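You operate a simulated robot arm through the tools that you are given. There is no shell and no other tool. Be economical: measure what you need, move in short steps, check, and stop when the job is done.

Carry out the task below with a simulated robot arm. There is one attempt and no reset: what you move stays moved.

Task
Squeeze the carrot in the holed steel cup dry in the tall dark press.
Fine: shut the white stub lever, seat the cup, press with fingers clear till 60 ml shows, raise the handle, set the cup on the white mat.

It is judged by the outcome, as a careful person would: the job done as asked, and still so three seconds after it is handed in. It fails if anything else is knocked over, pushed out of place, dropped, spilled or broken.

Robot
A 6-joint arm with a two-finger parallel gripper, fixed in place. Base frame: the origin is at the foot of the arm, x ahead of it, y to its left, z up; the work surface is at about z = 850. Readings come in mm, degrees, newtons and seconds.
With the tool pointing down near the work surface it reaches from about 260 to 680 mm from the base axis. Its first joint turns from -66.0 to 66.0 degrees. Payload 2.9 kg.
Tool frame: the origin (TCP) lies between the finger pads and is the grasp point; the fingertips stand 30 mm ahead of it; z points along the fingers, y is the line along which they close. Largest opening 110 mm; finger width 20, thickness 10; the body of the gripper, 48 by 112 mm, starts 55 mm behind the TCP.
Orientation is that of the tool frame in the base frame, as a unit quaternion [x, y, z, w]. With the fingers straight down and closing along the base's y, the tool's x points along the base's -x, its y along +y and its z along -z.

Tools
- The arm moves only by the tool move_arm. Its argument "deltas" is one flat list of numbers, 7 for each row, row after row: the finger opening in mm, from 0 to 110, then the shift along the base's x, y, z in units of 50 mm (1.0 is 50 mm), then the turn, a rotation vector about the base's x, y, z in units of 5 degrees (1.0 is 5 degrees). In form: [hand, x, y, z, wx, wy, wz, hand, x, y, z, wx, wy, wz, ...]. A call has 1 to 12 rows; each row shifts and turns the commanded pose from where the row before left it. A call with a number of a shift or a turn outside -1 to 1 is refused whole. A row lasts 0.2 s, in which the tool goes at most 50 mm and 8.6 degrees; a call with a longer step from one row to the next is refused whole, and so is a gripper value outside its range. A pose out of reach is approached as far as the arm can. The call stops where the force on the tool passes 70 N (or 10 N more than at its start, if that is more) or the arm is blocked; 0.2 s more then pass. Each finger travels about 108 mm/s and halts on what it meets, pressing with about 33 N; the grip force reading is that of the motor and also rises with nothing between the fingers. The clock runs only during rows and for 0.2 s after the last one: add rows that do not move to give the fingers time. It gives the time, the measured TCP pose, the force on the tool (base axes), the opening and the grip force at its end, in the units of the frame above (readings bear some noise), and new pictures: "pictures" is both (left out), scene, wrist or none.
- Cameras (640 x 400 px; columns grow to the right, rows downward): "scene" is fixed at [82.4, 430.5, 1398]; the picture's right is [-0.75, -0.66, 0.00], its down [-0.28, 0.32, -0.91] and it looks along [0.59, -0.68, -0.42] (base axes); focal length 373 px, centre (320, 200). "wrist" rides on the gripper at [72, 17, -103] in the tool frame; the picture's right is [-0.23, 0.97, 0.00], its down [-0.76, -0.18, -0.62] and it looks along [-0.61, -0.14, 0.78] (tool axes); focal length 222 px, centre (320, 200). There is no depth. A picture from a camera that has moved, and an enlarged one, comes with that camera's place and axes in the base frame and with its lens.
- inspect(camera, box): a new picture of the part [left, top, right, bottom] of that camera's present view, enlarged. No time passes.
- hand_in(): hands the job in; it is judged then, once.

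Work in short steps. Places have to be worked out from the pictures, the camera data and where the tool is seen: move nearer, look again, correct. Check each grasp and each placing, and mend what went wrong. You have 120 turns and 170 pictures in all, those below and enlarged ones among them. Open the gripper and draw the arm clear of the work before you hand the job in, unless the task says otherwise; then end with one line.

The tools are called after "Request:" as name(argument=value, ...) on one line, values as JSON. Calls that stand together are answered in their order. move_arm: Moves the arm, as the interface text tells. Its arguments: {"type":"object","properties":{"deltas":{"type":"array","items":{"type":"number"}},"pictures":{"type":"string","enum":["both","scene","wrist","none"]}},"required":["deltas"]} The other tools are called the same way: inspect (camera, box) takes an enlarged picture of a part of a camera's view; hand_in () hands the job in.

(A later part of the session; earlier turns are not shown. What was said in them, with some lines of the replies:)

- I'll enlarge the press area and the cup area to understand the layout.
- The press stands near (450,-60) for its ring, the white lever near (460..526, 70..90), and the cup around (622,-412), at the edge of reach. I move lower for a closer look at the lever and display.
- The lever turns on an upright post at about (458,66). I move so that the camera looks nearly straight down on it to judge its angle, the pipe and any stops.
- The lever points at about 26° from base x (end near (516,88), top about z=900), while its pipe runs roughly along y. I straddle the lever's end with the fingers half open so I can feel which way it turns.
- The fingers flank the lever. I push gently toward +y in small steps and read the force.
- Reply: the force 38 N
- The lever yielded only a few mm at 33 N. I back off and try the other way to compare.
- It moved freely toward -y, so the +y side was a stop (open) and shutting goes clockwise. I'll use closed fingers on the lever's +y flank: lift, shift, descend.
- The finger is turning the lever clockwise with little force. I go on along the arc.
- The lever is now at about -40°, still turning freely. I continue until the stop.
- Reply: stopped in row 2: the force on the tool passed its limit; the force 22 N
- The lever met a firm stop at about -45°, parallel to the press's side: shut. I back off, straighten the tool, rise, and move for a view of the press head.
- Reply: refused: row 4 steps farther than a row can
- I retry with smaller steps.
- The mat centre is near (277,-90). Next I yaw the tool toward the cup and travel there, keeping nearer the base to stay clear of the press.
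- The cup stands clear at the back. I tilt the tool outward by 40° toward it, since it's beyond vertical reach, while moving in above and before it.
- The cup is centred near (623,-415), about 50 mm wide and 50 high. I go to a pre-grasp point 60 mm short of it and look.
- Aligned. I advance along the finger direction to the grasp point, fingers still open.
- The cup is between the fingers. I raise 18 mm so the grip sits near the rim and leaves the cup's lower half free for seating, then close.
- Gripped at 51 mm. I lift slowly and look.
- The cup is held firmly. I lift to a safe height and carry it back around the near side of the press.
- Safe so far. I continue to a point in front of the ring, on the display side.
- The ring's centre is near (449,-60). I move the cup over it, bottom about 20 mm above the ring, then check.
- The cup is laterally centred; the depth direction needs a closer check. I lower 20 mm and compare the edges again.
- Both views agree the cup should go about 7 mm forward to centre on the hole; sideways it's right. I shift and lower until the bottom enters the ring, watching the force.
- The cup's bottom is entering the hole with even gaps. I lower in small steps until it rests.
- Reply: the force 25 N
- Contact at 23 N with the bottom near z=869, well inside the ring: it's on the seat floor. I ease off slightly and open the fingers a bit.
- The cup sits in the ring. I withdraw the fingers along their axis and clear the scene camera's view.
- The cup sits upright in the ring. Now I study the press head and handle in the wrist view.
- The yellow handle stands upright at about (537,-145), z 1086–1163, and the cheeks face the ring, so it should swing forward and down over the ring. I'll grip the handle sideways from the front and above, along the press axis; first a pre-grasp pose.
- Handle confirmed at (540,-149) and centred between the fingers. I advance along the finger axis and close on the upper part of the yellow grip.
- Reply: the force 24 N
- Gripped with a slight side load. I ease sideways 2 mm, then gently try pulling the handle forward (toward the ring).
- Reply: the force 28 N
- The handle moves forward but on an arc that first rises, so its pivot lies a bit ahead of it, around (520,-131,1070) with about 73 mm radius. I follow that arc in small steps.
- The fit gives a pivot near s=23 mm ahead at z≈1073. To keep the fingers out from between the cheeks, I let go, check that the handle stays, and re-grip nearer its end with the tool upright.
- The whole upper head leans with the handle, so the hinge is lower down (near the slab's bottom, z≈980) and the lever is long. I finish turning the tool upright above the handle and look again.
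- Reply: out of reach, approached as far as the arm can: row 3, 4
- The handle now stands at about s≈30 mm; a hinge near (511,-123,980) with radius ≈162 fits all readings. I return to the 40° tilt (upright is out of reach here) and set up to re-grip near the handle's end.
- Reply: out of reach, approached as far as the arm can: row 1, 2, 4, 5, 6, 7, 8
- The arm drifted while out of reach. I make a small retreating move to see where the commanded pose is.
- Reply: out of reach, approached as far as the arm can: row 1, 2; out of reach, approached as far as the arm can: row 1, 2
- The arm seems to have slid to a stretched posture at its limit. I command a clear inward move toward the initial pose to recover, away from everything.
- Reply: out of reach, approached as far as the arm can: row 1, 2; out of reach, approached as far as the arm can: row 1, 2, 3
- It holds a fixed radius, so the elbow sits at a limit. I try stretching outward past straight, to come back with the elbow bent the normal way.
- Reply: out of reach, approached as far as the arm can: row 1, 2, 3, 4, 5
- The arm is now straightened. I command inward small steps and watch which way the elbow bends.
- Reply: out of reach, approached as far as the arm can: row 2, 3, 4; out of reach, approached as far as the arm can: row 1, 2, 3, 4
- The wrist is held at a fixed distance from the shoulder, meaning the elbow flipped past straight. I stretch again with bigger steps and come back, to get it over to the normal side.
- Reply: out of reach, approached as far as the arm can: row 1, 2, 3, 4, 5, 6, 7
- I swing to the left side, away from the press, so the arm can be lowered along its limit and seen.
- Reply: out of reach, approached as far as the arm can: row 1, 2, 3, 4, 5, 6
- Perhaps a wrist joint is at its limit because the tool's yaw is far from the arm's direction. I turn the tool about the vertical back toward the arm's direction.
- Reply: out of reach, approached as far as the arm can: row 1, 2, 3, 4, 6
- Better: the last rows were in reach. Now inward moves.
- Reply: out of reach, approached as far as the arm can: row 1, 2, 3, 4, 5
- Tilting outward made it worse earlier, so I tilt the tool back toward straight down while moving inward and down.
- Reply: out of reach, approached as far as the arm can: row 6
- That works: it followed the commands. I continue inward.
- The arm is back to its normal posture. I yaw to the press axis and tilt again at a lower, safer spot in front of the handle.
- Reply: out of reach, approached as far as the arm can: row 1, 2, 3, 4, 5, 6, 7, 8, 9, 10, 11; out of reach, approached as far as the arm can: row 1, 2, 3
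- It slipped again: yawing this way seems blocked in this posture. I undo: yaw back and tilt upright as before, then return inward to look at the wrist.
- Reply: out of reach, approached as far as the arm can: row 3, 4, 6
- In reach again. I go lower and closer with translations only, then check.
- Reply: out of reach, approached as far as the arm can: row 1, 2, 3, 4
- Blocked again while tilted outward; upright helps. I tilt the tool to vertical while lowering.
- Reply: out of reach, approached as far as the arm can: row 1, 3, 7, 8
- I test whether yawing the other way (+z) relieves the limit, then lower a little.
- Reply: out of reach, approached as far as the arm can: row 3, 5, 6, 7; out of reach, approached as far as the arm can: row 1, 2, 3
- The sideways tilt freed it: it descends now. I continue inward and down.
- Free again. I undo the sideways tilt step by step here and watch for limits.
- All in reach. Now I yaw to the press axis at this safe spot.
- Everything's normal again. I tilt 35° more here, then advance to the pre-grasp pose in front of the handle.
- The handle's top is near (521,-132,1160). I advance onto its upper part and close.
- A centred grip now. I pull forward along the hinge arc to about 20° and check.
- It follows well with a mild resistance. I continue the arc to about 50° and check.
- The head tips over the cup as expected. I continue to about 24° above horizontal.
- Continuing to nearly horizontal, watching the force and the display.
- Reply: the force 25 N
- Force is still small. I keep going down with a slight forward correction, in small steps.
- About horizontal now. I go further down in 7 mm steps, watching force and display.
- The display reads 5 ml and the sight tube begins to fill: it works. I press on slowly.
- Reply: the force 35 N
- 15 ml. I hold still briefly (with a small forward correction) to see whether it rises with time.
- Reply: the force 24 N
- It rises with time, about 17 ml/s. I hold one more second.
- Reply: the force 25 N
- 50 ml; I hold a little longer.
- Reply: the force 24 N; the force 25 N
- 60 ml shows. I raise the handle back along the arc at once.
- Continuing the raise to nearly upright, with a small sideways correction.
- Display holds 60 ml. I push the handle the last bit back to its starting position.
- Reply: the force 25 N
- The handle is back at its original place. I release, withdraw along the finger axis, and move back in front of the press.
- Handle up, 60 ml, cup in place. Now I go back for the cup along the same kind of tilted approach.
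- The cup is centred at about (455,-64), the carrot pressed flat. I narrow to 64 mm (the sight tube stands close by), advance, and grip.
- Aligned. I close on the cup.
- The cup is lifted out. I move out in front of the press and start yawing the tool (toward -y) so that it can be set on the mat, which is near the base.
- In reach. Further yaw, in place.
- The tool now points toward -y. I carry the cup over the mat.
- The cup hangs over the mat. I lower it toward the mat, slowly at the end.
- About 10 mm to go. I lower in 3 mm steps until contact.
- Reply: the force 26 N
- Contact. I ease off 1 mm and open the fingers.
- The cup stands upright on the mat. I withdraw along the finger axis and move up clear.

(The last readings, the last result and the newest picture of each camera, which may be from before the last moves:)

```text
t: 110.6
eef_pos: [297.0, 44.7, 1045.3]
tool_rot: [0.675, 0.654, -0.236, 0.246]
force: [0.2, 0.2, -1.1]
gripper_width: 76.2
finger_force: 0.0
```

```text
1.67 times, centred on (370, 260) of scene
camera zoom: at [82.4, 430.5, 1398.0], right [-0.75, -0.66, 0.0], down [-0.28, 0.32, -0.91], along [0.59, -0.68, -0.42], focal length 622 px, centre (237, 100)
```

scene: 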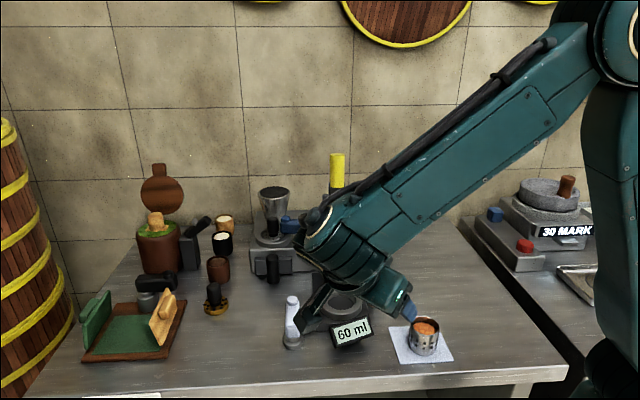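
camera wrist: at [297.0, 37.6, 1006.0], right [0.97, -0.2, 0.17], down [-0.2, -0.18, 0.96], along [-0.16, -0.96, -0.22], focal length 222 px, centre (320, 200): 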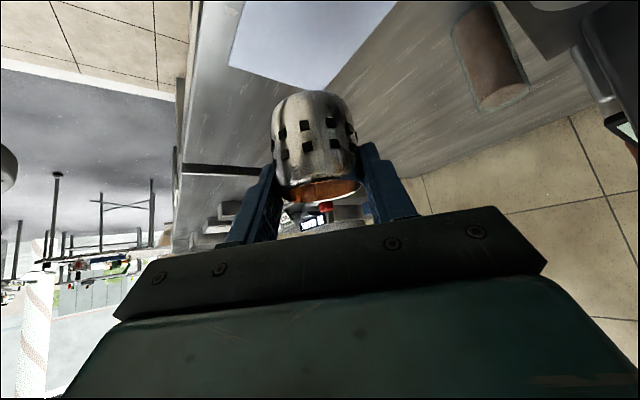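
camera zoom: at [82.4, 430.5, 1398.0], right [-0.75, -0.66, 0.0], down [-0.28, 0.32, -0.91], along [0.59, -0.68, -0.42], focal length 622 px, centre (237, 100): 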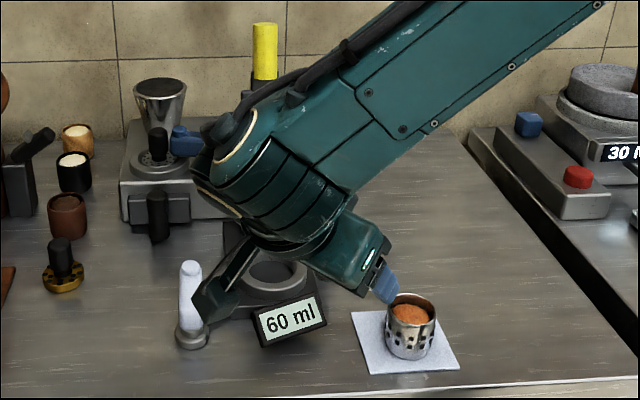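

The cup is on the mat. I raise the arm further clear and take a final look.

Request:
move_arm(deltas=[76, 0, 0.3, 0.6, 0, 0, 0, 76, 0, 0.5, 0.5, 0, 0, 0, 76, 0, 0.6, 0.3, 0, 0, 0, 76, 0, 0.6, 0, 0, 0, 0, 76, 0, 0, 0, 0, 0, 0], pictures="both")

```text
t: 111.8
eef_pos: [294.6, 142.3, 1107.0]
tool_rot: [0.676, 0.654, -0.234, 0.244]
force: [-0.5, 0.6, 0.4]
gripper_width: 75.8
finger_force: 0.1
out of reach, approached as far as the arm can: row 4
camera wrist: at [316.2, 263.3, 1139.6], right [0.97, -0.2, 0.17], down [-0.21, -0.18, 0.96], along [-0.16, -0.96, -0.22], focal length 222 px, centre (320, 200)
```

scene: 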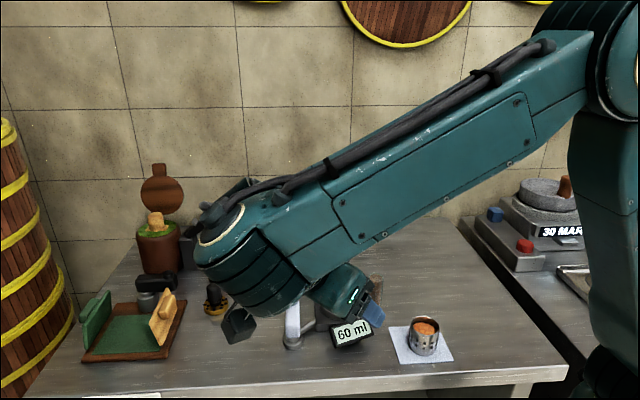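
wrist: 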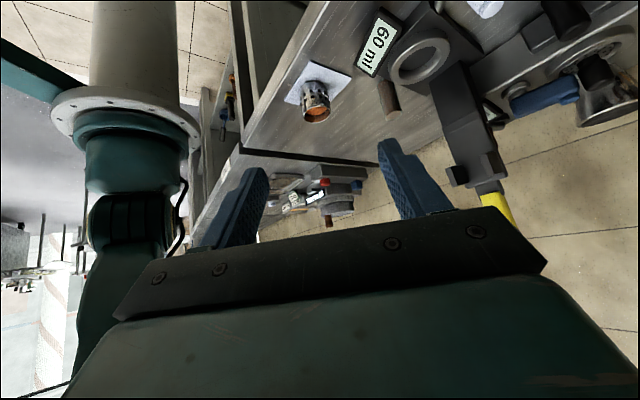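

The display reads 60 ml, the handle is up, the cup stands on the mat, the lever is shut and the arm is clear with the gripper open. I hand it in.

Request:
hand_in()

```text
The job is handed in.
```

The carrot is pressed dry: the display reads 60 ml, the white lever is turned to its stop (taken as shut), the handle is raised, and the cup stands on the white mat.
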